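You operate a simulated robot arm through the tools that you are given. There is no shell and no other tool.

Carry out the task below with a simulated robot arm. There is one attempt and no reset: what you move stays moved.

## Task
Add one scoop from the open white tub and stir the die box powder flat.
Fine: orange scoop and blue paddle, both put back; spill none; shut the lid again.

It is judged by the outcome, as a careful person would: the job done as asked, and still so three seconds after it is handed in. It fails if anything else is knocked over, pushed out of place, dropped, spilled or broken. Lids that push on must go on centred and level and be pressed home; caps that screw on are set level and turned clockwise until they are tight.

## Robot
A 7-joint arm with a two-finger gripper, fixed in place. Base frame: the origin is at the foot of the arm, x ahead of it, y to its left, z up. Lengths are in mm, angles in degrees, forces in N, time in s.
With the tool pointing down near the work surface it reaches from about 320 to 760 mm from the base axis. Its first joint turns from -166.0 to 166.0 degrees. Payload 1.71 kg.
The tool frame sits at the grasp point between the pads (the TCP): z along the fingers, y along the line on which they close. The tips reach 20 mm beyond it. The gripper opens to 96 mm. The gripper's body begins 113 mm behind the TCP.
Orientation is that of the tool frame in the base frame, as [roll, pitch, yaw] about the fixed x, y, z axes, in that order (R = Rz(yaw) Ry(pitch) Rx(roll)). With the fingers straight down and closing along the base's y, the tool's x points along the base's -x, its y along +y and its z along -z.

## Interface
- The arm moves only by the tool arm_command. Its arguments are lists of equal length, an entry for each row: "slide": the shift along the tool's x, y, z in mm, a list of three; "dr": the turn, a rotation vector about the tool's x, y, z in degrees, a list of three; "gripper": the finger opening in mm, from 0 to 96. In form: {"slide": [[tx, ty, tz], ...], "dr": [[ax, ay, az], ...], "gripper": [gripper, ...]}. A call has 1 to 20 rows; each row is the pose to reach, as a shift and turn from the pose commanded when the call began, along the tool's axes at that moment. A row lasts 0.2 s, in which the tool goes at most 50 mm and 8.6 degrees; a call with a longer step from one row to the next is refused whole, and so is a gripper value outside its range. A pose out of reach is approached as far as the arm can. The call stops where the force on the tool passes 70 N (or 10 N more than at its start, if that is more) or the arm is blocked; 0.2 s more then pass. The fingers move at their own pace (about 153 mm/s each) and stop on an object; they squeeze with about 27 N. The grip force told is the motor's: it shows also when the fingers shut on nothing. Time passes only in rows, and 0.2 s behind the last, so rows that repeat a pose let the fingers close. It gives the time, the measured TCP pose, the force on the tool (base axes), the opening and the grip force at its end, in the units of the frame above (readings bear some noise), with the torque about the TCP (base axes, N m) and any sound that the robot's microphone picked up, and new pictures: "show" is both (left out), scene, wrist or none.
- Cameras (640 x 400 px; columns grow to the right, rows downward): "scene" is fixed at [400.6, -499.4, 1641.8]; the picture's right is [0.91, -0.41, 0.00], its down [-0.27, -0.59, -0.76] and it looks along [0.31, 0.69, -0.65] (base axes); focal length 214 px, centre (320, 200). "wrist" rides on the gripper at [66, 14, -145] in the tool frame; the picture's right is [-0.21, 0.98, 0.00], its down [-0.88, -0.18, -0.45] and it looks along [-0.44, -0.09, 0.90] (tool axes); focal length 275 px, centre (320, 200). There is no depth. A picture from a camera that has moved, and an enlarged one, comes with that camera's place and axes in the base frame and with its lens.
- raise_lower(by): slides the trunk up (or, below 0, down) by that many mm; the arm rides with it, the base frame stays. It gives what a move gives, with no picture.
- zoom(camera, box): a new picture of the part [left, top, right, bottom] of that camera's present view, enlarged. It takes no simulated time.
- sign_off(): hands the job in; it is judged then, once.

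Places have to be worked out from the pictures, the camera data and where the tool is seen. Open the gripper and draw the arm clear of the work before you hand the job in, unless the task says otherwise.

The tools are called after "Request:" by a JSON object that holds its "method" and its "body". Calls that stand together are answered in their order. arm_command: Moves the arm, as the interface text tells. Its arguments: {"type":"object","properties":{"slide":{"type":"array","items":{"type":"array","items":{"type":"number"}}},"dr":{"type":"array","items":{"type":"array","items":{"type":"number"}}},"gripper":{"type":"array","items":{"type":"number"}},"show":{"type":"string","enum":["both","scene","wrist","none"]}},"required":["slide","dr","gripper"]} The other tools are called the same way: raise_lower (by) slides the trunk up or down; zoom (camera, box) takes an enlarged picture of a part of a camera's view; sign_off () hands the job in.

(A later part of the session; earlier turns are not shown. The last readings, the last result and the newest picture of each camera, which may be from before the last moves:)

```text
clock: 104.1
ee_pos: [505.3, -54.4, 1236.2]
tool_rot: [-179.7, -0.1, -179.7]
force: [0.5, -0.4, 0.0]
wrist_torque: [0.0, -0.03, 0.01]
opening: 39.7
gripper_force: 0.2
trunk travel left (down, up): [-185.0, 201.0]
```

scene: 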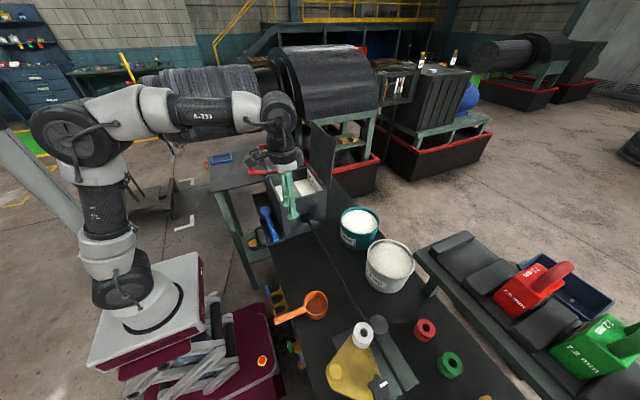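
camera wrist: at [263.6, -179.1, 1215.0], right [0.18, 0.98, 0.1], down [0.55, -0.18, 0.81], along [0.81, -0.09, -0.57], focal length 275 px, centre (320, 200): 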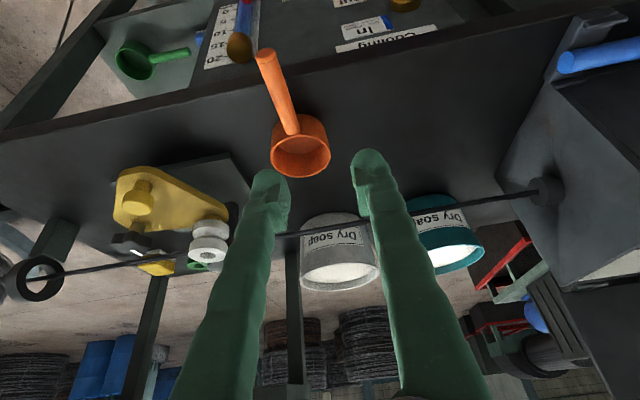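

The posture is healthy again. I'll now turn the hand 180° about its own axis in two steps, in place.

Request:
{"method": "arm_command", "body": {"slide": [[0, 0, 0], [0, 0, 0], [0, 0, 0], [0, 0, 0], [0, 0, 0], [0, 0, 0], [0, 0, 0], [0, 0, 0], [0, 0, 0], [0, 0, 0], [0, 0, 0]], "dr": [[0, 0, -8.2], [0, 0, -16.4], [0, 0, -24.6], [0, 0, -32.8], [0, 0, -41], [0, 0, -49.2], [0, 0, -57.4], [0, 0, -65.6], [0, 0, -73.8], [0, 0, -82], [0, 0, -90]], "gripper": [40, 40, 40, 40, 40, 40, 40, 40, 40, 40, 40], "show": "none"}}

Request:
{"method": "arm_command", "body": {"slide": [[0, 0, 0], [0, 0, 0], [0, 0, 0], [0, 0, 0], [0, 0, 0], [0, 0, 0], [0, 0, 0], [0, 0, 0], [0, 0, 0], [0, 0, 0], [0, 0, 0]], "dr": [[0, 0, -8.2], [0, 0, -16.4], [0, 0, -24.6], [0, 0, -32.8], [0, 0, -41], [0, 0, -49.2], [0, 0, -57.4], [0, 0, -65.6], [0, 0, -73.8], [0, 0, -82], [0, 0, -90]], "gripper": [40, 40, 40, 40, 40, 40, 40, 40, 40, 40, 40], "show": "both"}}

```text
clock: 106.5
ee_pos: [506.0, -55.1, 1235.8]
tool_rot: [179.9, -0.4, -89.6]
force: [0.0, -0.1, -0.3]
wrist_torque: [0.02, -0.02, -0.01]
opening: 40.0
gripper_force: 0.0
trunk travel left (down, up): [-185.0, 201.0]
```

```text
clock: 108.9
ee_pos: [506.8, -54.8, 1236.4]
tool_rot: [179.6, 0.2, 0.1]
force: [-0.2, 0.0, 0.0]
wrist_torque: [-0.03, 0.0, 0.0]
opening: 40.1
gripper_force: 0.0
trunk travel left (down, up): [-185.0, 201.0]
camera wrist: at [572.6, -68.9, 1379.6], right [-0.2, -0.98, 0.01], down [-0.88, 0.19, 0.45], along [-0.44, 0.08, -0.9], focal length 275 px, centre (320, 200)
```

scene: 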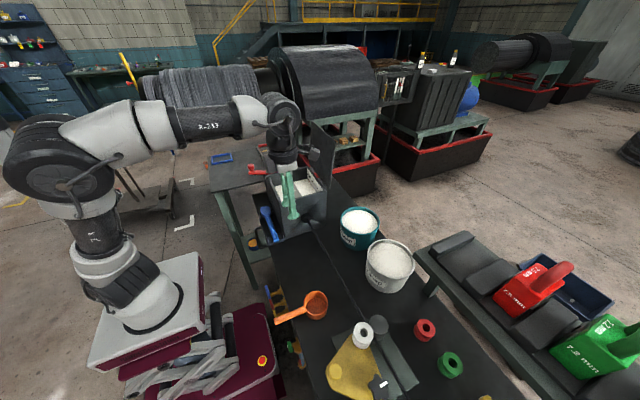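
wrist: 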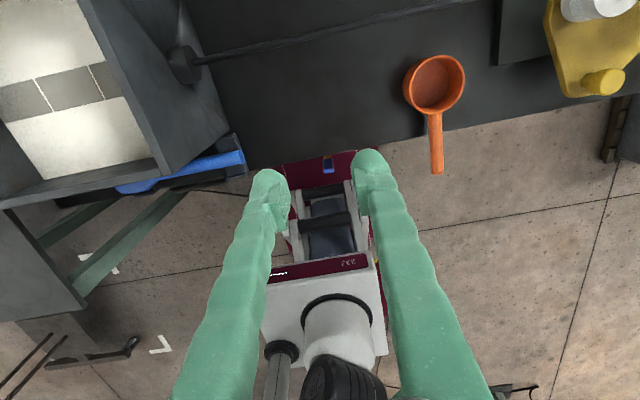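

The flip worked. With no scoop in hand I'll rehearse the pouring pose over the box: tilt forward 55° at the box's front, above the rim.

Request:
{"method": "arm_command", "body": {"slide": [[0, -25, -10], [0, -50, -15], [0, -75, -20], [0, -100, -20], [0, -130, -20], [0, -160, -15], [0, -190, -10], [4, -220, 0], [8, -245, 6], [8, -245, 6]], "dr": [[0, 6, 0], [0, 12, 0], [0, 18, 0], [0, 24, 0], [0, 31, 0], [0, 38, 0], [0, 44, 0], [0, 50, 0], [0, 55, 0], [0, 55, 0]], "gripper": [40, 40, 40, 40, 40, 40, 40, 40, 40, 40], "show": "both"}}

```text
clock: 111.1
ee_pos: [511.2, 191.6, 1226.8]
tool_rot: [179.3, -55.0, 0.8]
force: [0.1, 0.6, -0.7]
wrist_torque: [0.01, 0.01, 0.0]
opening: 39.9
gripper_force: 0.2
trunk travel left (down, up): [-185.0, 201.0]
camera wrist: at [431.1, 175.7, 1362.4], right [-0.11, -0.98, -0.16], down [-0.87, 0.18, -0.46], along [0.48, 0.09, -0.87], focal length 275 px, centre (320, 200)
```

scene: 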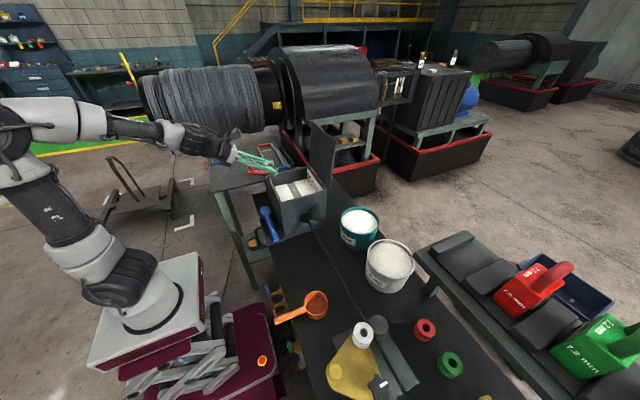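
wrist: 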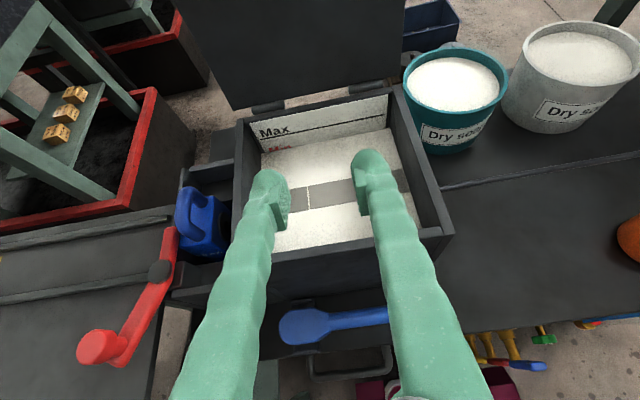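

Reached comfortably, and the camera now looks down into the box. I'll zoom in on the powder and the level marks.

Request:
{"method": "zoom", "body": {"camera": "wrist", "box": [220, 80, 460, 280]}}

```text
2.00 times, centred on (340, 180) of wrist
camera zoom: at [431.1, 175.7, 1362.4], right [-0.11, -0.98, -0.16], down [-0.87, 0.18, -0.46], along [0.48, 0.09, -0.87], focal length 551 px, centre (280, 240)
```

zoom: 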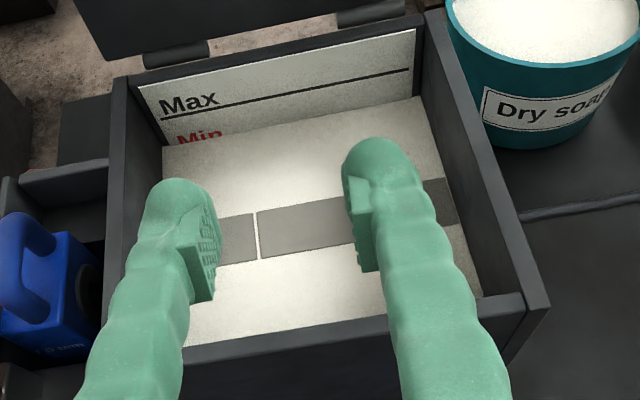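

The powder is at about z≈1055, right at the red "Min" mark, with a trench about 35 mm wide over the wire (x≈590–625). I'll rehearse the pour roll here without the scoop: first raise and level the hand, then lower the trunk a little.

Request:
{"method": "arm_command", "body": {"slide": [[17, -3, -3], [34, -5, -6], [51, -8, -9], [68.8, -10, -11.6], [68.8, -10, -11.6]], "dr": [[0, 7, 0], [0, 14, 0], [0, 20, 0], [0, 25, 0], [0, 25, 0]], "gripper": [40, 40, 40, 40, 40], "show": "none"}}

Request:
{"method": "raise_lower", "body": {"by": -90}}

```text
clock: 112.3
ee_pos: [542.5, 200.3, 1291.4]
tool_rot: [177.8, -80.0, 2.5]
force: [-0.1, -0.2, 0.4]
wrist_torque: [0.0, 0.02, 0.0]
opening: 39.9
gripper_force: 0.1
trunk travel left (down, up): [-185.0, 201.0]
```

```text
clock: 113.5
ee_pos: [541.5, 199.8, 1201.3]
tool_rot: [177.9, -79.9, 2.4]
force: [-0.1, 0.4, -0.1]
wrist_torque: [0.0, 0.04, 0.0]
opening: 39.9
gripper_force: 0.0
trunk travel left (down, up): [-95.0, 291.0]
```

Request:
{"method": "arm_command", "body": {"slide": [[0, 0, 0], [0, 0, 0], [0, 0, 0], [0, 0, 0], [0, 0, 0], [0, 0, 0], [0, 0, 0], [0, 0, 0], [0, 0, 0], [0, 0, 0], [0, 0, 0], [0, 0, 0], [0, 0, 0], [0, 0, 0], [0, 0, 0], [0, 0, 0], [0, 0, 0], [0, 0, 0], [0, 0, 0]], "dr": [[0, 0, 8.3], [0, 0, 16.7], [0, 0, 25], [0, 0, 33.3], [0, 0, 41.7], [0, 0, 50], [0, 0, 58.3], [0, 0, 66.7], [0, 0, 75], [0, 0, 83.3], [0, 0, 91.7], [0, 0, 100], [0, 0, 108.3], [0, 0, 116.7], [0, 0, 125], [0, 0, 133.3], [0, 0, 141.7], [0, 0, 150], [0, 0, 150]], "gripper": [40, 40, 40, 40, 40, 40, 40, 40, 40, 40, 40, 40, 40, 40, 40, 40, 40, 40, 40], "show": "both"}}

```text
clock: 117.5
ee_pos: [541.8, 199.9, 1199.4]
tool_rot: [-109.4, 58.3, -106.6]
force: [-0.1, 0.7, 0.3]
wrist_torque: [0.0, -0.03, 0.01]
opening: 40.0
gripper_force: 0.1
trunk travel left (down, up): [-95.0, 291.0]
camera wrist: at [388.8, 177.1, 1161.3], right [-0.06, 0.95, -0.31], down [-0.29, 0.28, 0.91], along [0.96, 0.14, 0.26], focal length 275 px, centre (320, 200)
```

scene: 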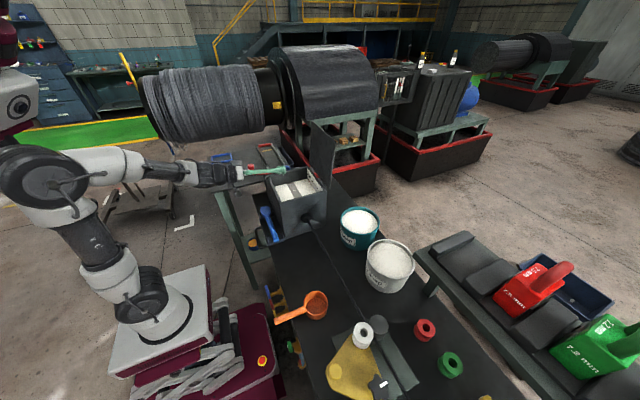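
wrist: 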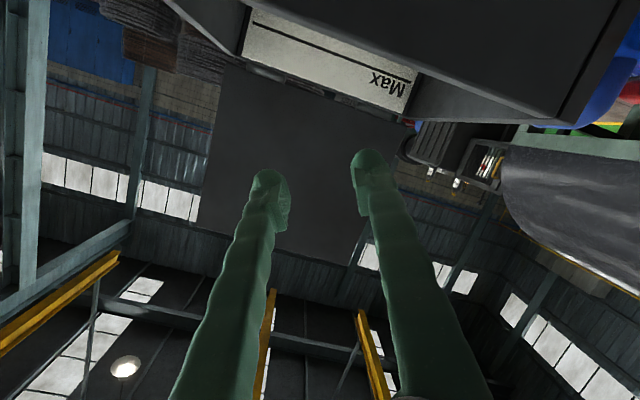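

The full 150° pour roll works in this posture. I'll unroll and go back towards the scoop.

Request:
{"method": "arm_command", "body": {"slide": [[0, 0, 0], [0, 0, 0], [0, 0, 0], [0, 0, 0], [0, 0, 0], [0, 0, 0], [0, 0, 0], [0, 0, 0], [0, 0, 0], [0, 0, 0], [0, 0, 0], [0, 0, 0], [0, 0, 0], [0, 0, 0], [0, 0, 0], [0, 0, 0], [0, 0, 0], [0, 0, 0], [0, 0, 0]], "dr": [[0, 0, -8.3], [0, 0, -16.7], [0, 0, -25], [0, 0, -33.3], [0, 0, -41.7], [0, 0, -50], [0, 0, -58.3], [0, 0, -66.7], [0, 0, -75], [0, 0, -83.3], [0, 0, -91.7], [0, 0, -100], [0, 0, -108.3], [0, 0, -116.7], [0, 0, -125], [0, 0, -133.3], [0, 0, -141.7], [0, 0, -150], [0, 0, -150]], "gripper": [40, 40, 40, 40, 40, 40, 40, 40, 40, 40, 40, 40, 40, 40, 40, 40, 40, 40, 40], "show": "none"}}

```text
clock: 121.5
ee_pos: [540.5, 199.6, 1199.7]
tool_rot: [177.0, -79.9, 3.2]
force: [-0.6, -0.2, 0.2]
wrist_torque: [0.01, -0.01, 0.01]
opening: 40.1
gripper_force: 0.1
trunk travel left (down, up): [-95.0, 291.0]
```

Request:
{"method": "arm_command", "body": {"slide": [[0, 40, 0], [0, 80, 0], [0, 120, 0], [0, 160, 0], [-20.9, 192.7, -10.5], [-41.7, 225.4, -21], [-62.6, 258, -31.5], [-83.4, 290.8, -42], [-104.3, 323.5, -52.5], [-125.2, 356.2, -63], [-146, 388.9, -73.5], [-166.9, 421.6, -84], [-166.9, 421.6, -84]], "dr": [[0, 0, 0], [0, 0, 0], [0, 0, 0], [0, 0, 0], [0, -2.5, 0], [0, -5, 0], [0, -7.5, 0], [0, -10, 0], [0, -12.5, 0], [0, -15, 0], [0, -17.5, 0], [0, -20, 0], [0, -20, 0]], "gripper": [40, 40, 40, 40, 40, 40, 40, 40, 40, 40, 40, 40, 40], "show": "both"}}

```text
clock: 124.3
ee_pos: [431.4, -222.7, 1054.3]
tool_rot: [179.0, -59.9, 1.2]
force: [0.5, 0.1, -0.1]
wrist_torque: [0.01, -0.01, 0.0]
opening: 40.0
gripper_force: 0.1
trunk travel left (down, up): [-95.0, 291.0]
camera wrist: at [340.0, -237.0, 1182.6], right [-0.1, -0.98, -0.17], down [-0.83, 0.18, -0.54], along [0.56, 0.09, -0.83], focal length 275 px, centre (320, 200)
```

scene: 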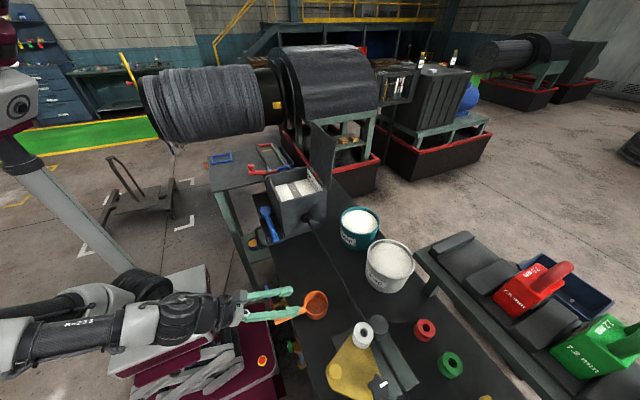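
wrist: 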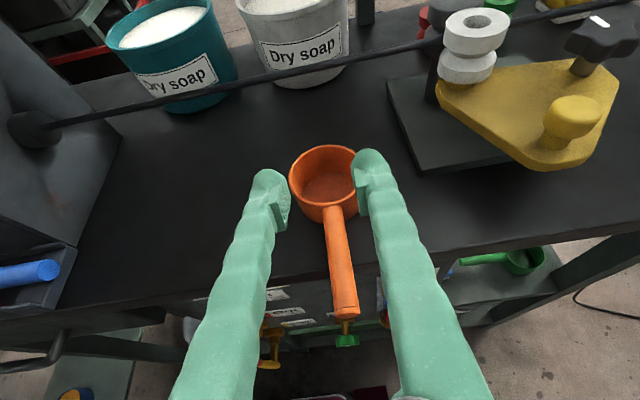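

The scoop lines up well in the view. I'll lower the fingers around the handle and close.

Request:
{"method": "arm_command", "body": {"slide": [[-20, 0, 10], [-40, 0, 21], [-60, -0.5, 32], [-78.6, -0.7, 42.4], [-78.6, -0.7, 42.4]], "dr": [[0, 0, 0], [0, 0, 0], [0, 0, 0], [0, 0, 0], [0, 0, 0]], "gripper": [40, 40, 40, 40, 40], "show": "both"}}

Request:
{"method": "zoom", "body": {"camera": "wrist", "box": [240, 100, 420, 300]}}

```text
clock: 125.5
ee_pos: [429.2, -220.6, 962.7]
tool_rot: [179.1, -59.9, 1.2]
force: [0.5, -0.2, -0.3]
wrist_torque: [0.0, 0.01, 0.02]
opening: 39.8
gripper_force: 0.0
trunk travel left (down, up): [-95.0, 291.0]
camera wrist: at [337.7, -236.0, 1091.5], right [-0.1, -0.98, -0.17], down [-0.83, 0.18, -0.54], along [0.56, 0.09, -0.83], focal length 275 px, centre (320, 200)
```

scene: 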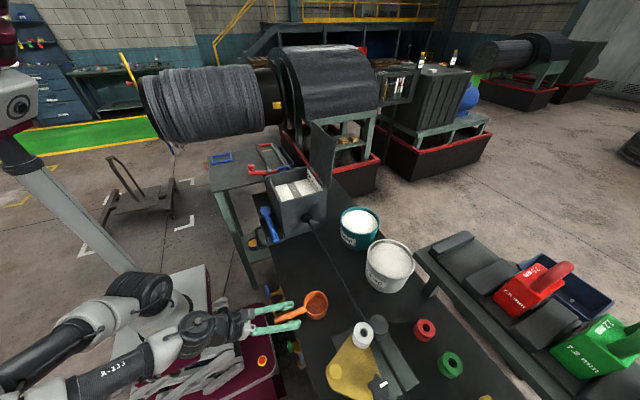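
wrist: 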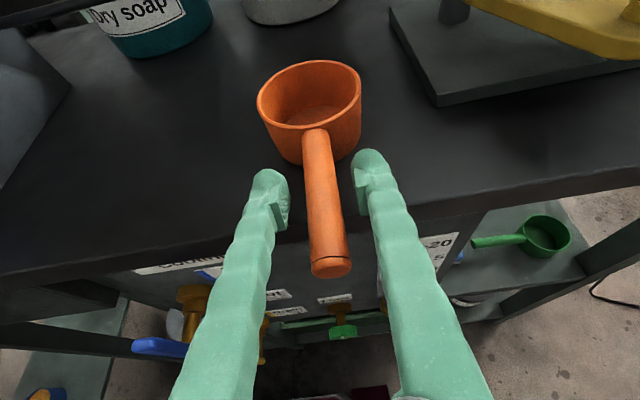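

```text
2.00 times, centred on (330, 200) of wrist
camera zoom: at [337.7, -236.0, 1091.5], right [-0.1, -0.98, -0.17], down [-0.83, 0.18, -0.54], along [0.56, 0.09, -0.83], focal length 551 px, centre (300, 200)
```

zoom: 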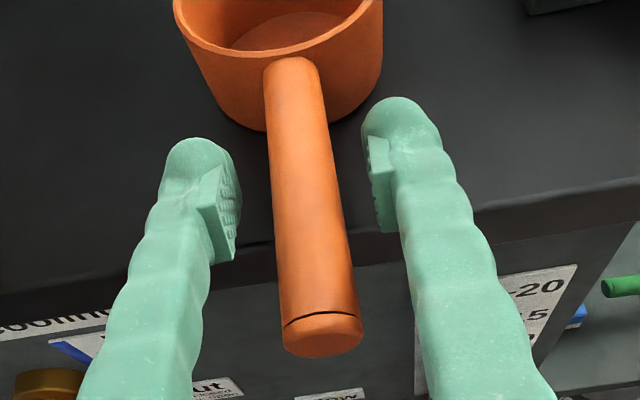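

Request:
{"method": "arm_command", "body": {"slide": [[0, 0, 0], [0, 0, 0], [0, 0, 0], [0, 0, 0]], "dr": [[0, 0, 0], [0, 0, 0], [0, 0, 0], [0, 0, 0]], "gripper": [28, 20, 8, 0], "show": "both"}}

Request:
{"method": "zoom", "body": {"camera": "scene", "box": [220, 250, 360, 360]}}

```text
clock: 126.5
ee_pos: [428.9, -220.8, 963.7]
tool_rot: [179.1, -59.8, 1.0]
force: [0.9, 0.3, 0.4]
wrist_torque: [0.0, -0.05, 0.0]
opening: 17.0
gripper_force: 27.2
trunk travel left (down, up): [-95.0, 291.0]
camera wrist: at [337.7, -235.9, 1092.0], right [-0.1, -0.98, -0.17], down [-0.83, 0.18, -0.54], along [0.56, 0.09, -0.83], focal length 275 px, centre (320, 200)
```

scene: 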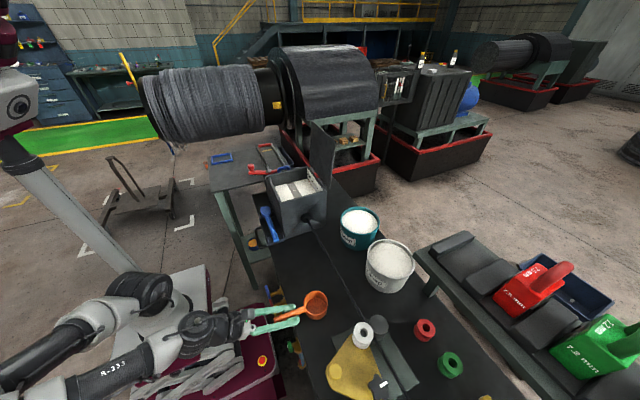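
wrist: 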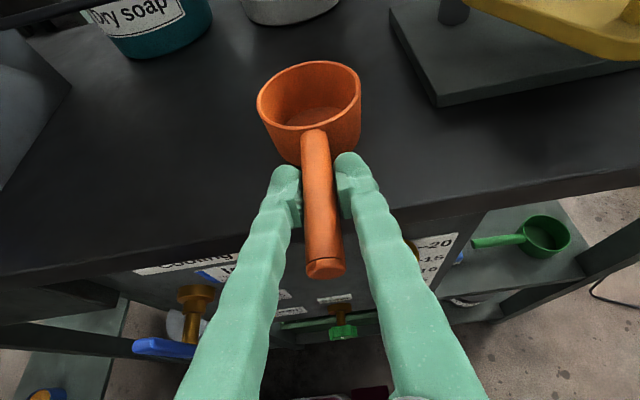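

```text
3.64 times, centred on (290, 305) of scene
camera zoom: at [400.6, -499.4, 1641.8], right [0.91, -0.41, 0.0], down [-0.27, -0.59, -0.76], along [0.31, 0.69, -0.65], focal length 780 px, centre (429, -182)
```

zoom: 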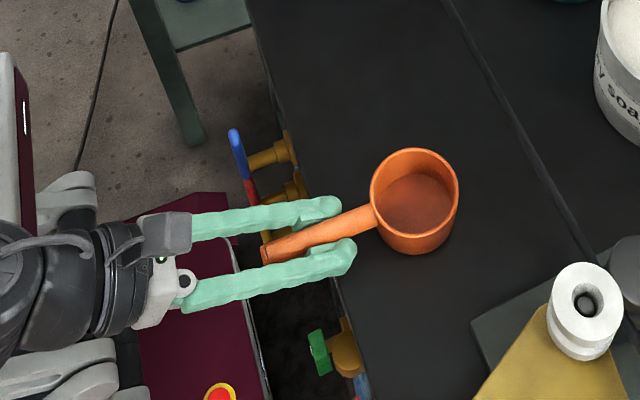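

The scoop is gripped at 17 mm and hasn't moved. I'll lift it with the trunk, which also sets a better height for reaching the tub.

Request:
{"method": "raise_lower", "body": {"by": 190}}

Request:
{"method": "arm_command", "body": {"slide": [[0, 0, 0], [0, 0, 0]], "dr": [[0, 0, 0], [0, 0, 0]], "gripper": [0, 0], "show": "both"}}

```text
clock: 128.6
ee_pos: [430.7, -221.6, 1153.1]
tool_rot: [179.2, -59.9, 1.1]
force: [0.0, -0.4, -0.6]
wrist_torque: [-0.01, 0.03, -0.02]
opening: 16.6
gripper_force: 26.9
trunk travel left (down, up): [-285.0, 101.0]
```

```text
clock: 129.2
ee_pos: [430.6, -221.3, 1153.1]
tool_rot: [179.1, -59.9, 1.0]
force: [-0.1, -0.5, -0.5]
wrist_torque: [0.0, 0.04, -0.01]
opening: 16.4
gripper_force: 27.2
trunk travel left (down, up): [-285.0, 101.0]
camera wrist: at [338.0, -235.8, 1281.5], right [-0.1, -0.98, -0.17], down [-0.83, 0.18, -0.54], along [0.56, 0.09, -0.83], focal length 275 px, centre (320, 200)
```

scene: 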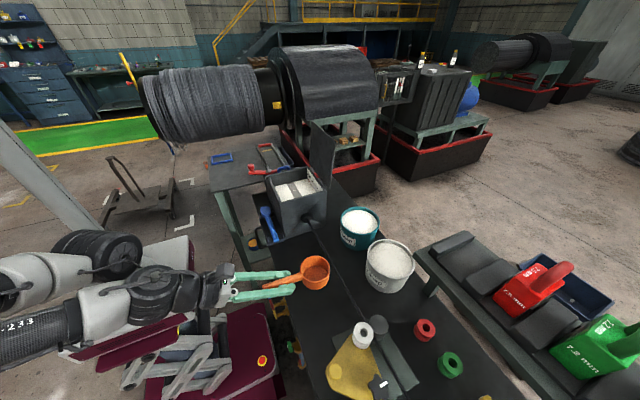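
wrist: 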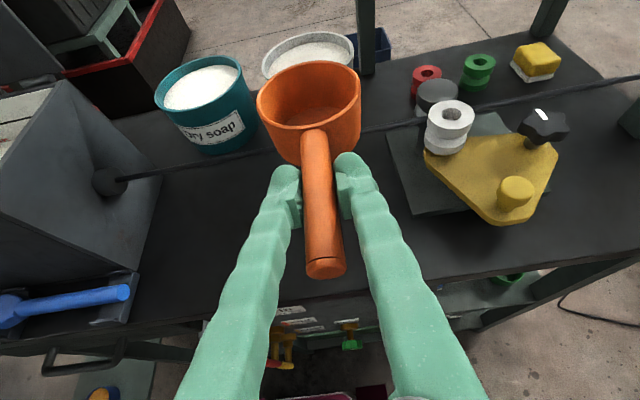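

The scoop sits exactly as gripped. I'll carry it level over to the white tub, staying high above the wire and the rim.

Request:
{"method": "arm_command", "body": {"slide": [[18, -1, 32], [37, -2, 63], [55, -3, 95], [73, -4, 127], [92, -5, 158], [110, -6, 190], [128, -6, 221.7], [128, -6, 221.7]], "dr": [[0, 0, 0], [0, 0, 0], [0, 0, 0], [0, 0, 0], [0, 0, 0], [0, 0, 0], [0, 0, 0], [0, 0, 0]], "gripper": [0, 0, 0, 0, 0, 0, 0, 0], "show": "both"}}

Request:
{"method": "zoom", "body": {"camera": "scene", "box": [310, 180, 450, 310]}}

```text
clock: 131.0
ee_pos: [685.7, -215.0, 1151.5]
tool_rot: [179.2, -60.0, 1.1]
force: [-0.3, 0.4, -0.7]
wrist_torque: [0.0, 0.01, 0.04]
opening: 16.7
gripper_force: 27.3
trunk travel left (down, up): [-285.0, 101.0]
camera wrist: at [594.0, -229.5, 1280.2], right [-0.1, -0.98, -0.17], down [-0.82, 0.18, -0.54], along [0.56, 0.09, -0.83], focal length 275 px, centre (320, 200)
```

scene: 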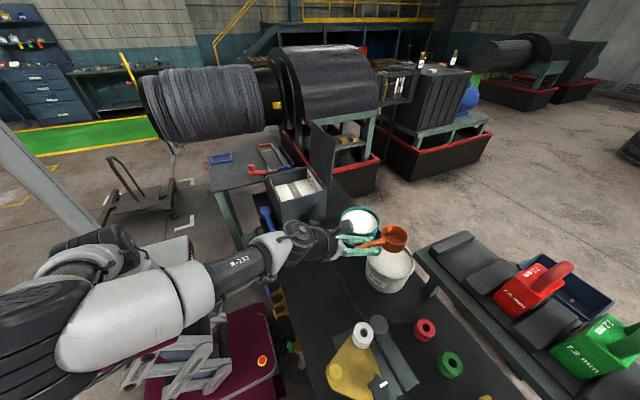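
wrist: 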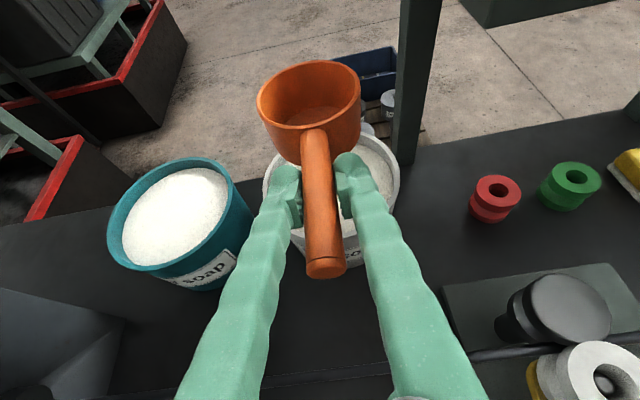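

```text
3.08 times, centred on (380, 245) of scene
camera zoom: at [400.6, -499.4, 1641.8], right [0.91, -0.41, 0.0], down [-0.27, -0.59, -0.76], along [0.31, 0.69, -0.65], focal length 660 px, centre (135, 62)
```

zoom: 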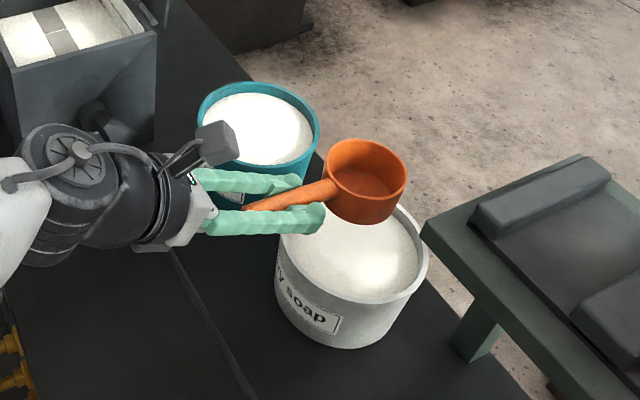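

The scoop is level above the tub. I'll pitch its lip down 50° while still clear above the rim, ready to dig.

Request:
{"method": "arm_command", "body": {"slide": [[0.5, 0, 0.8], [1.3, 0, 3.2], [2.7, 0, 7.1], [4.5, 0, 12.6], [6.4, 0, 19.9], [8.9, 0, 28], [9.3, 0, 30.4], [9.3, 0, 30.4]], "dr": [[0, -8, 0], [0, -16, 0], [0, -24, 0], [0, -32, 0], [0, -40, 0], [0, -48, 0], [0, -50, 0], [0, -50, 0]], "gripper": [0, 0, 0, 0, 0, 0, 0, 0], "show": "both"}}

Request:
{"method": "zoom", "body": {"camera": "scene", "box": [310, 180, 450, 310]}}

```text
clock: 132.8
ee_pos: [717.3, -214.4, 1147.8]
tool_rot: [179.5, -9.8, 0.2]
force: [-0.3, -0.3, -0.7]
wrist_torque: [-0.02, 0.01, 0.0]
opening: 16.4
gripper_force: 27.3
out of reach, approached as far as the arm can: row 2
trunk travel left (down, up): [-285.0, 101.0]
camera wrist: at [758.1, -228.2, 1299.3], right [-0.2, -0.98, -0.03], down [-0.94, 0.18, 0.29], along [-0.28, 0.08, -0.96], focal length 275 px, centre (320, 200)
```

scene: 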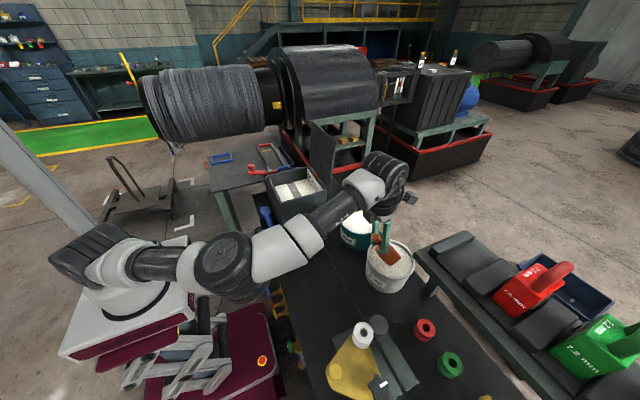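
wrist: 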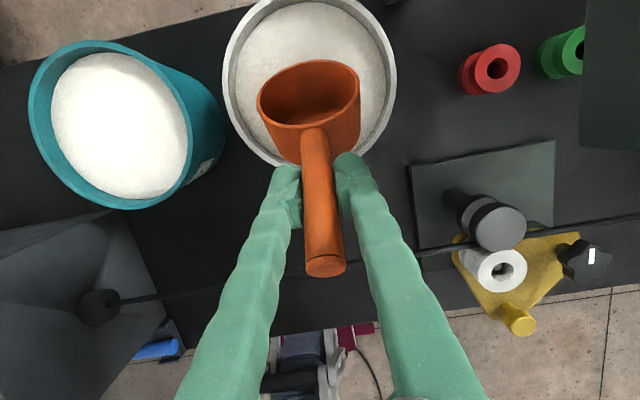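

```text
3.08 times, centred on (380, 245) of scene
camera zoom: at [400.6, -499.4, 1641.8], right [0.91, -0.41, 0.0], down [-0.27, -0.59, -0.76], along [0.31, 0.69, -0.65], focal length 660 px, centre (135, 62)
```

zoom: 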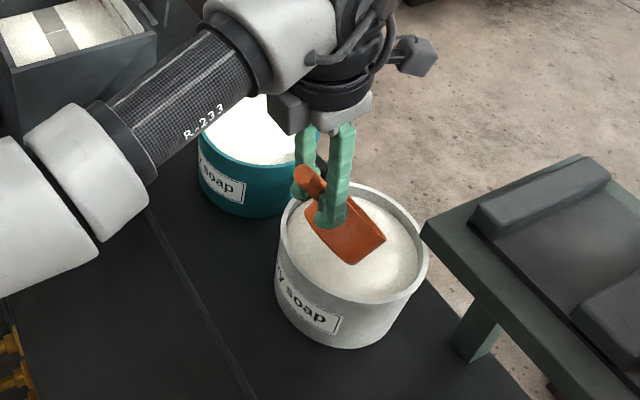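

The cup is centred in the tub laterally. I'll plunge it slowly into the powder, then push forward a little.

Request:
{"method": "arm_command", "body": {"slide": [[-2.5, 0, 14.8], [-5, 0, 29.6], [-7, 0, 41.4], [-8.7, 0, 51.2], [-10.4, 0, 61], [-12.1, 0, 71], [-13.4, 0, 78.8], [-13.4, 0, 78.8]], "dr": [[0, 0, 0], [0, 0, 0], [0, 0, 0], [0, 0, 0], [0, 0, 0], [0, 0, 0], [0, 0, 0], [0, 0, 0]], "gripper": [0, 0, 0, 0, 0, 0, 0, 0], "show": "both"}}

Request:
{"method": "zoom", "body": {"camera": "scene", "box": [310, 180, 450, 310]}}

```text
clock: 134.6
ee_pos: [714.9, -215.8, 1067.7]
tool_rot: [179.5, -9.9, 0.4]
force: [-4.0, -0.1, 16.9]
wrist_torque: [-0.02, -0.71, -0.03]
opening: 13.8
gripper_force: 26.9
trunk travel left (down, up): [-285.0, 101.0]
camera wrist: at [755.6, -229.3, 1221.7], right [-0.2, -0.98, -0.03], down [-0.94, 0.18, 0.28], along [-0.27, 0.08, -0.96], focal length 275 px, centre (320, 200)
```

scene: 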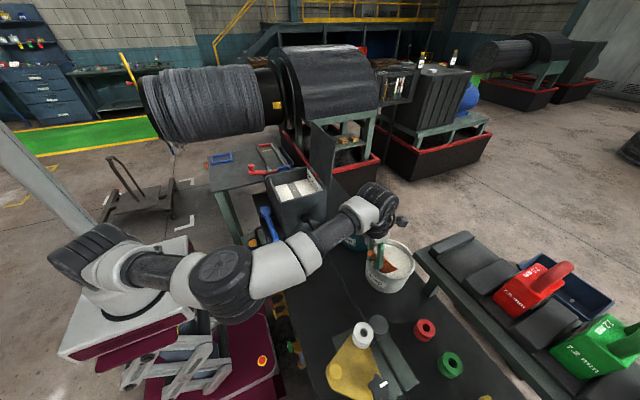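
wrist: 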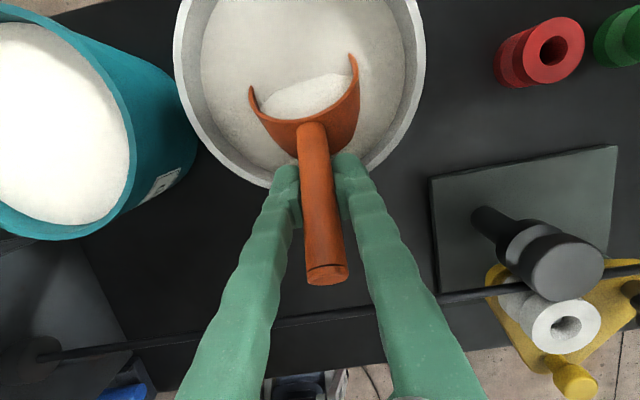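

```text
3.08 times, centred on (380, 245) of scene
camera zoom: at [400.6, -499.4, 1641.8], right [0.91, -0.41, 0.0], down [-0.27, -0.59, -0.76], along [0.31, 0.69, -0.65], focal length 660 px, centre (135, 62)
```

zoom: 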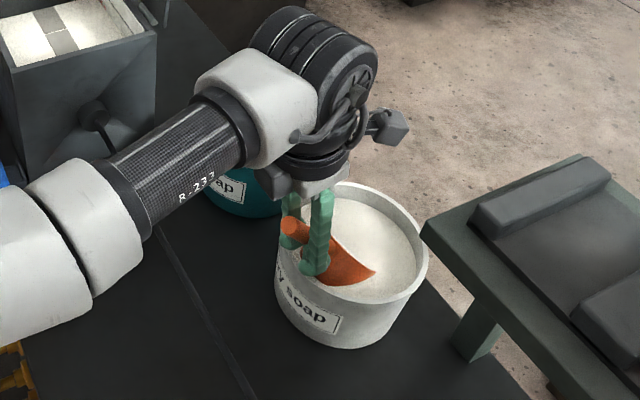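

The powder is flowing into the cup and resistance is moderate (17 N). I'll push forward about 18 mm and begin rolling the cup back toward level.

Request:
{"method": "arm_command", "body": {"slide": [[8.9, 0, 1.5], [17.7, 0, 3.1], [14.1, 0, 5.3], [10.4, 0, 6.5], [7.5, 0, 6], [4.2, 0, 5], [4.2, 0, 5]], "dr": [[0, 0, 0], [0, 0, 0], [0, 5, 0], [0, 10, 0], [0, 15, 0], [0, 20, 0], [0, 20, 0]], "gripper": [0, 0, 0, 0, 0, 0, 0], "show": "both"}}

Request:
{"method": "zoom", "body": {"camera": "scene", "box": [310, 180, 450, 310]}}

```text
clock: 136.2
ee_pos: [722.1, -214.7, 1062.1]
tool_rot: [179.5, -29.9, 0.5]
force: [0.4, -0.2, -1.8]
wrist_torque: [0.0, 0.06, 0.02]
opening: 13.8
gripper_force: 26.8
trunk travel left (down, up): [-285.0, 101.0]
camera wrist: at [707.6, -229.4, 1218.3], right [-0.17, -0.98, -0.1], down [-0.98, 0.18, -0.05], along [0.07, 0.08, -0.99], focal length 275 px, centre (320, 200)
```

scene: 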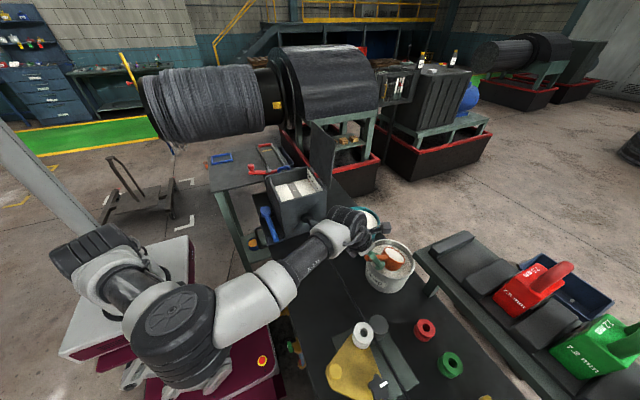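
wrist: 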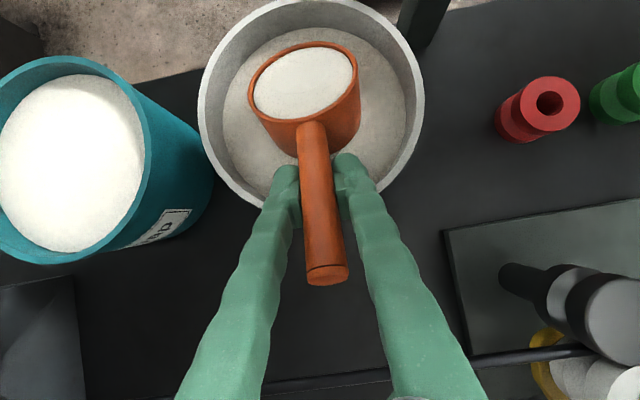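

```text
3.08 times, centred on (380, 245) of scene
camera zoom: at [400.6, -499.4, 1641.8], right [0.91, -0.41, 0.0], down [-0.27, -0.59, -0.76], along [0.31, 0.69, -0.65], focal length 660 px, centre (135, 62)
```

zoom: 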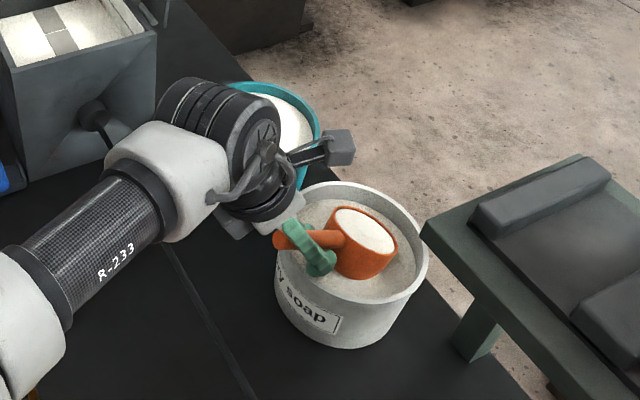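

The cup is full and flush, though it has turned about 8° front-up in the grip. I'll roll back the remaining ~22° to true level while rising slightly.

Request:
{"method": "arm_command", "body": {"slide": [[-1.2, 0, -3], [-2.3, 0, -6], [-3, 0, -9.8], [-3.7, 0, -13.7], [-3.6, 0, -15.9], [-3.6, 0, -15.9]], "dr": [[0, 5, 0], [0, 10, 0], [0, 15, 0], [0, 20, 0], [0, 22, 0], [0, 22, 0]], "gripper": [0, 0, 0, 0, 0, 0], "show": "both"}}

Request:
{"method": "zoom", "body": {"camera": "scene", "box": [330, 190, 450, 300]}}

Request:
{"method": "zoom", "body": {"camera": "wrist", "box": [180, 0, 450, 300]}}

```text
clock: 137.6
ee_pos: [710.2, -214.7, 1073.5]
tool_rot: [179.3, -51.9, 0.7]
force: [0.0, 1.6, -1.6]
wrist_torque: [0.02, 0.07, -0.02]
opening: 13.8
gripper_force: 27.2
trunk travel left (down, up): [-285.0, 101.0]
camera wrist: at [638.6, -229.6, 1213.5], right [-0.12, -0.98, -0.16], down [-0.89, 0.18, -0.42], along [0.44, 0.09, -0.9], focal length 275 px, centre (320, 200)
```

scene: 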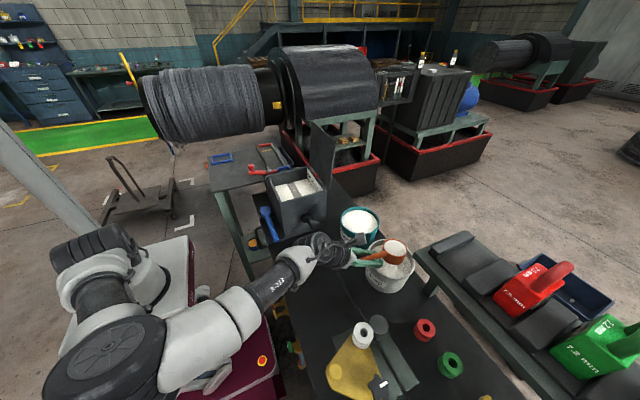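
wrist: 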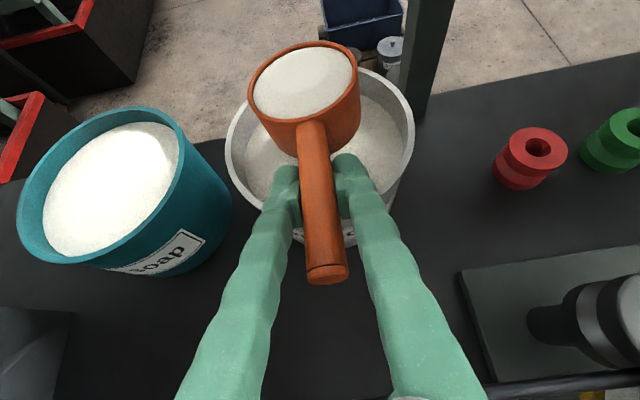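

```text
3.64 times, centred on (390, 245) of scene
camera zoom: at [400.6, -499.4, 1641.8], right [0.91, -0.41, 0.0], down [-0.27, -0.59, -0.76], along [0.31, 0.69, -0.65], focal length 780 px, centre (66, 36)
```

zoom: 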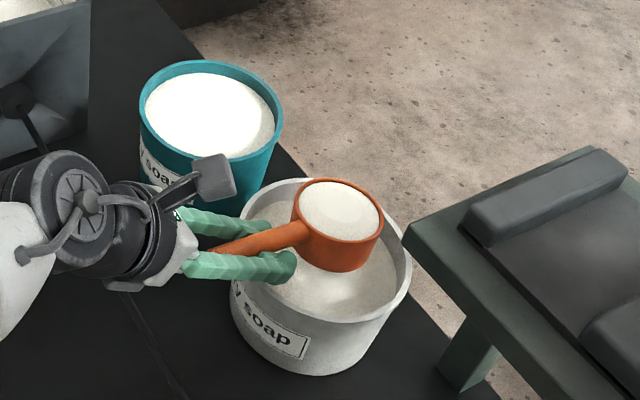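

```text
1.33 times, centred on (315, 150) of wrist
camera zoom: at [638.6, -229.6, 1213.5], right [-0.12, -0.98, -0.16], down [-0.89, 0.18, -0.42], along [0.44, 0.09, -0.9], focal length 367 px, centre (327, 267)
```

zoom: 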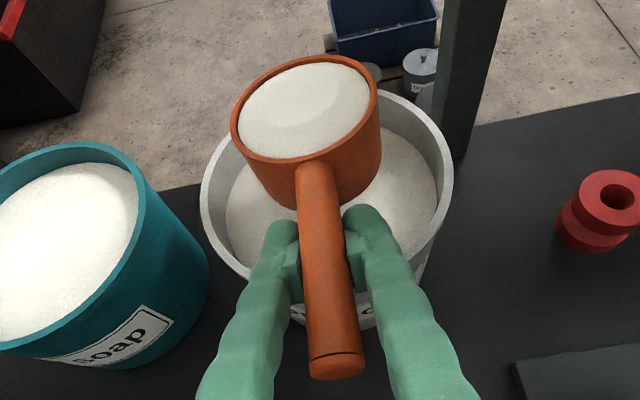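

The scoop is full, flush and level. I'll lift it straight up slowly, keeping this orientation.

Request:
{"method": "arm_command", "body": {"slide": [[4, 0, -3.2], [12, 0, -9.6], [22, 0, -17.6], [34, 0, -27], [46, 0, -36.5], [58, 0, -46], [70, 0, -55.5], [82, 0, -65], [93, 0, -73.5], [102.3, 0, -80.2], [102.3, 0, -80.2]], "dr": [[0, 0, 0], [0, 0, 0], [0, 0, 0], [0, 0, 0], [0, 0, 0], [0, 0, 0], [0, 0, 0], [0, 0, 0], [0, 0, 0], [0, 0, 0], [0, 0, 0]], "gripper": [0, 0, 0, 0, 0, 0, 0, 0, 0, 0, 0], "show": "both"}}

Request:
{"method": "zoom", "body": {"camera": "scene", "box": [330, 170, 450, 300]}}

```text
clock: 140.0
ee_pos: [712.0, -215.3, 1203.8]
tool_rot: [179.3, -51.8, 0.8]
force: [-0.4, -0.3, -1.5]
wrist_torque: [0.01, 0.1, 0.01]
opening: 13.3
gripper_force: 27.4
trunk travel left (down, up): [-285.0, 101.0]
camera wrist: at [639.2, -228.5, 1344.0], right [-0.12, -0.98, -0.15], down [-0.89, 0.18, -0.41], along [0.43, 0.09, -0.9], focal length 275 px, centre (320, 200)
```

scene: 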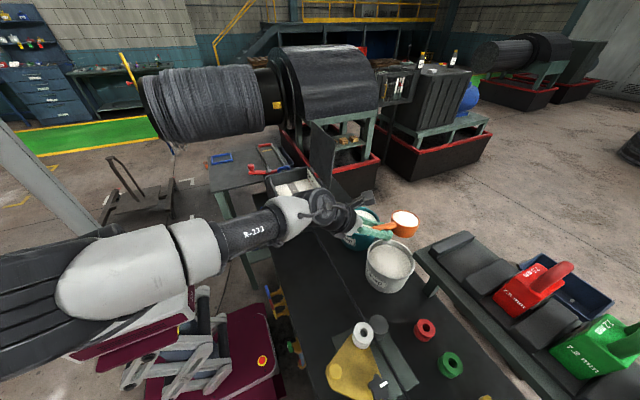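
wrist: 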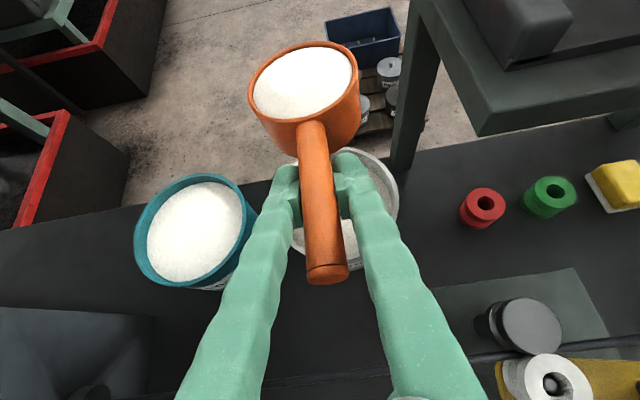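

```text
3.08 times, centred on (390, 235) of scene
camera zoom: at [400.6, -499.4, 1641.8], right [0.91, -0.41, 0.0], down [-0.27, -0.59, -0.76], along [0.31, 0.69, -0.65], focal length 660 px, centre (105, 92)
```

zoom: 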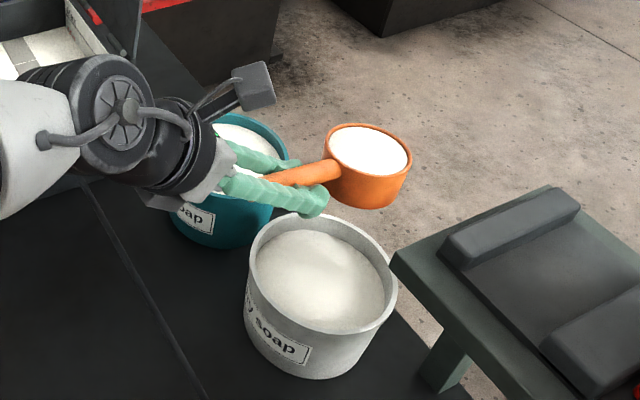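

The tub and bench are clean and the scoop is level and full. I'll carry it slowly to the clear area in front of the bench.

Request:
{"method": "arm_command", "body": {"slide": [[-3.1, -3.5, -4.2], [-9.4, -10.5, -12.6], [-17.3, -19.3, -23.1], [-26.7, -29.8, -35.7], [-36.9, -41.1, -49.3], [-47.1, -52.5, -63], [-57.3, -63.9, -76.6], [-67.5, -75.3, -90.3], [-77.7, -86.6, -103.9], [-87.9, -98, -117.5], [-98.1, -109.4, -131.2], [-108.3, -120.8, -144.8], [-118.5, -132.1, -158.5], [-128.7, -143.5, -172.1], [-138.2, -154, -184.7], [-146, -162.8, -195.2], [-152.3, -169.8, -203.6], [-157, -175, -209.9], [-157, -175, -209.9]], "dr": [[0, 0, 0], [0, 0, 0], [0, 0, 0], [0, 0, 0], [0, 0, 0], [0, 0, 0], [0, 0, 0], [0, 0, 0], [0, 0, 0], [0, 0, 0], [0, 0, 0], [0, 0, 0], [0, 0, 0], [0, 0, 0], [0, 0, 0], [0, 0, 0], [0, 0, 0], [0, 0, 0], [0, 0, 0]], "gripper": [0, 0, 0, 0, 0, 0, 0, 0, 0, 0, 0, 0, 0, 0, 0, 0, 0, 0, 0], "show": "both"}}

```text
clock: 144.0
ee_pos: [461.4, -46.5, 1213.2]
tool_rot: [179.3, -52.0, 0.8]
force: [0.1, 0.4, -2.6]
wrist_torque: [0.0, 0.09, -0.01]
opening: 13.4
gripper_force: 27.0
out of reach, approached as far as the arm can: row 17, 18, 19
trunk travel left (down, up): [-285.0, 101.0]
camera wrist: at [388.1, -59.9, 1353.4], right [-0.12, -0.98, -0.15], down [-0.89, 0.18, -0.42], along [0.44, 0.08, -0.89], focal length 275 px, centre (320, 200)
```

scene: 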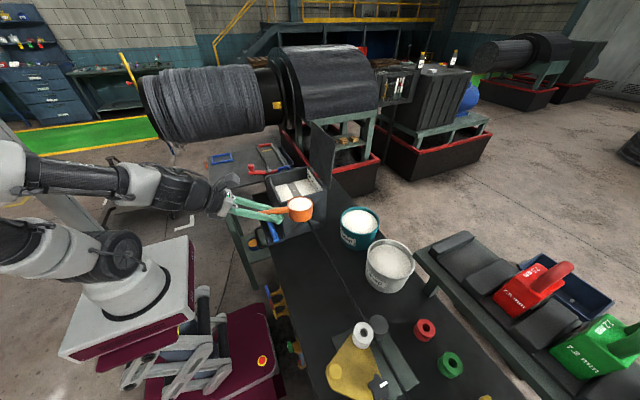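
wrist: 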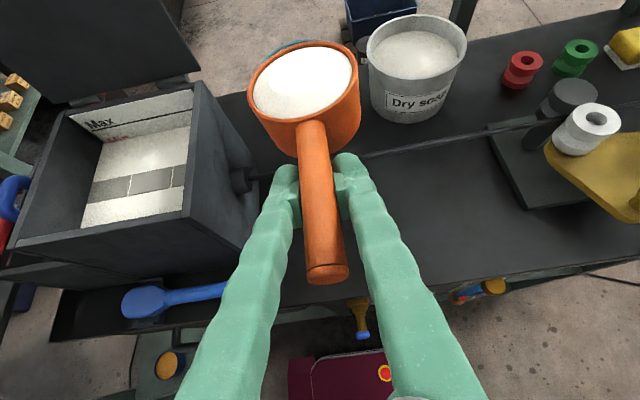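

The scoop is still full and level. I'll lower the trunk 170 mm here in free space to set up for the pour posture.

Request:
{"method": "raise_lower", "body": {"by": -170}}

Request:
{"method": "arm_command", "body": {"slide": [[4, 0, -3.2], [12, 0, -9.6], [22, 0, -17.6], [34, 0, -27], [46, 0, -36.5], [58, 0, -46], [70, 0, -55.5], [82, 0, -65], [94, 0, -74.5], [106, 0, -84], [118, 0, -93], [129, 0, -101], [138, 0, -108.5], [142, 0, -112], [142, 0, -112]], "dr": [[0, 0, 0], [0, 0, 0], [0, 0, 0], [0, 0, 0], [0, 0, 0], [0, 0, 0], [0, 0, 0], [0, 0, 0], [0, 0, 0], [0, 0, 0], [0, 0, 0], [0, 0, 0], [0, 0, 0], [0, 0, 0], [0, 0, 0]], "gripper": [0, 0, 0, 0, 0, 0, 0, 0, 0, 0, 0, 0, 0, 0, 0], "show": "both"}}

```text
clock: 145.9
ee_pos: [459.2, -45.3, 1043.1]
tool_rot: [179.1, -51.9, 0.9]
force: [0.7, -0.2, -1.0]
wrist_torque: [-0.01, 0.12, 0.0]
opening: 13.6
gripper_force: 27.1
trunk travel left (down, up): [-115.0, 271.0]
```

```text
clock: 149.1
ee_pos: [458.5, -44.4, 1225.2]
tool_rot: [179.2, -51.9, 0.8]
force: [-0.2, 0.1, -1.4]
wrist_torque: [0.02, 0.09, -0.03]
opening: 13.6
gripper_force: 27.4
trunk travel left (down, up): [-115.0, 271.0]
camera wrist: at [385.7, -58.4, 1365.8], right [-0.12, -0.98, -0.15], down [-0.89, 0.18, -0.42], along [0.44, 0.09, -0.9], focal length 275 px, centre (320, 200)
```

scene: 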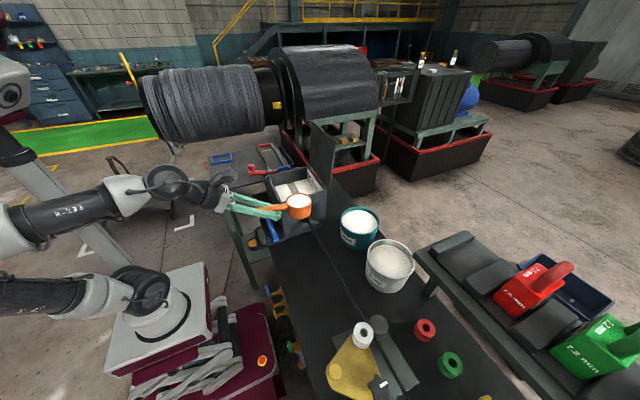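
wrist: 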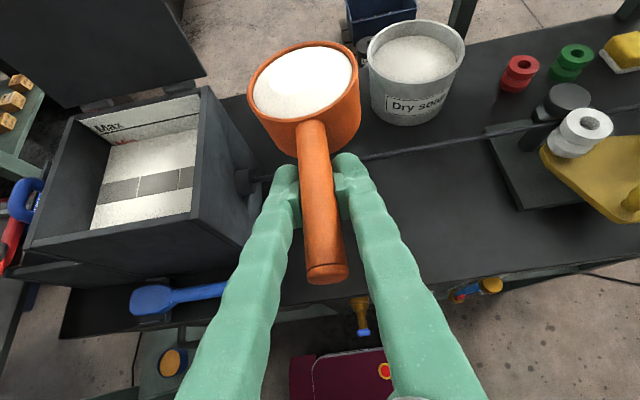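

Still full and level. I'll now carry the scoop slowly across to above the box.

Request:
{"method": "arm_command", "body": {"slide": [[0.9, -4.8, 0.4], [3.2, -16.7, 1.2], [6.4, -33.5, 2.5], [10, -52.6, 3.9], [14.1, -74.1, 5.5], [18.2, -95.6, 7], [22.3, -117.1, 8.6], [26.4, -138.6, 10.2], [30.6, -160.1, 11.8], [34.7, -181.6, 13.4], [38.8, -203.2, 15], [42, -219.9, 16.2], [44.2, -231.8, 17.1], [45.6, -239, 17.6], [45.6, -239, 17.6]], "dr": [[0, 0, 0], [0, 0, 0], [0, 0, 0], [0, 0, 0], [0, 0, 0], [0, 0, 0], [0, 0, 0], [0, 0, 0], [0, 0, 0], [0, 0, 0], [0, 0, 0], [0, 0, 0], [0, 0, 0], [0, 0, 0], [0, 0, 0]], "gripper": [0, 0, 0, 0, 0, 0, 0, 0, 0, 0, 0, 0, 0, 0, 0], "show": "both"}}

```text
clock: 152.3
ee_pos: [499.2, 195.8, 1248.5]
tool_rot: [179.5, -51.9, 0.7]
force: [0.6, -0.3, -1.0]
wrist_torque: [0.03, 0.07, -0.01]
opening: 13.5
gripper_force: 27.0
trunk travel left (down, up): [-115.0, 271.0]
camera wrist: at [427.4, 181.1, 1388.7], right [-0.12, -0.98, -0.16], down [-0.89, 0.18, -0.42], along [0.44, 0.09, -0.9], focal length 275 px, centre (320, 200)
```

scene: 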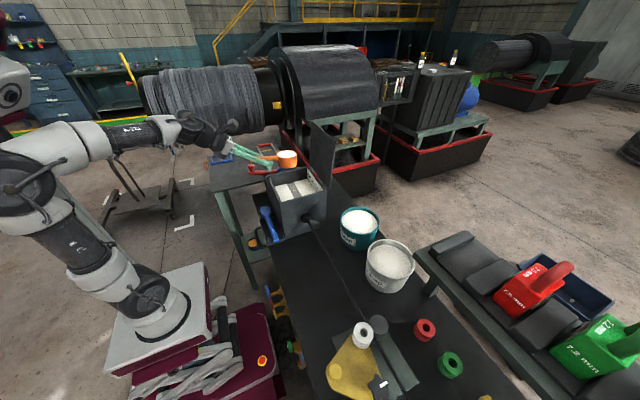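
wrist: 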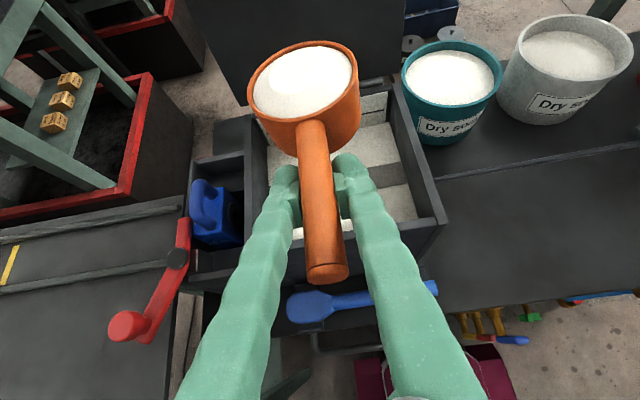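

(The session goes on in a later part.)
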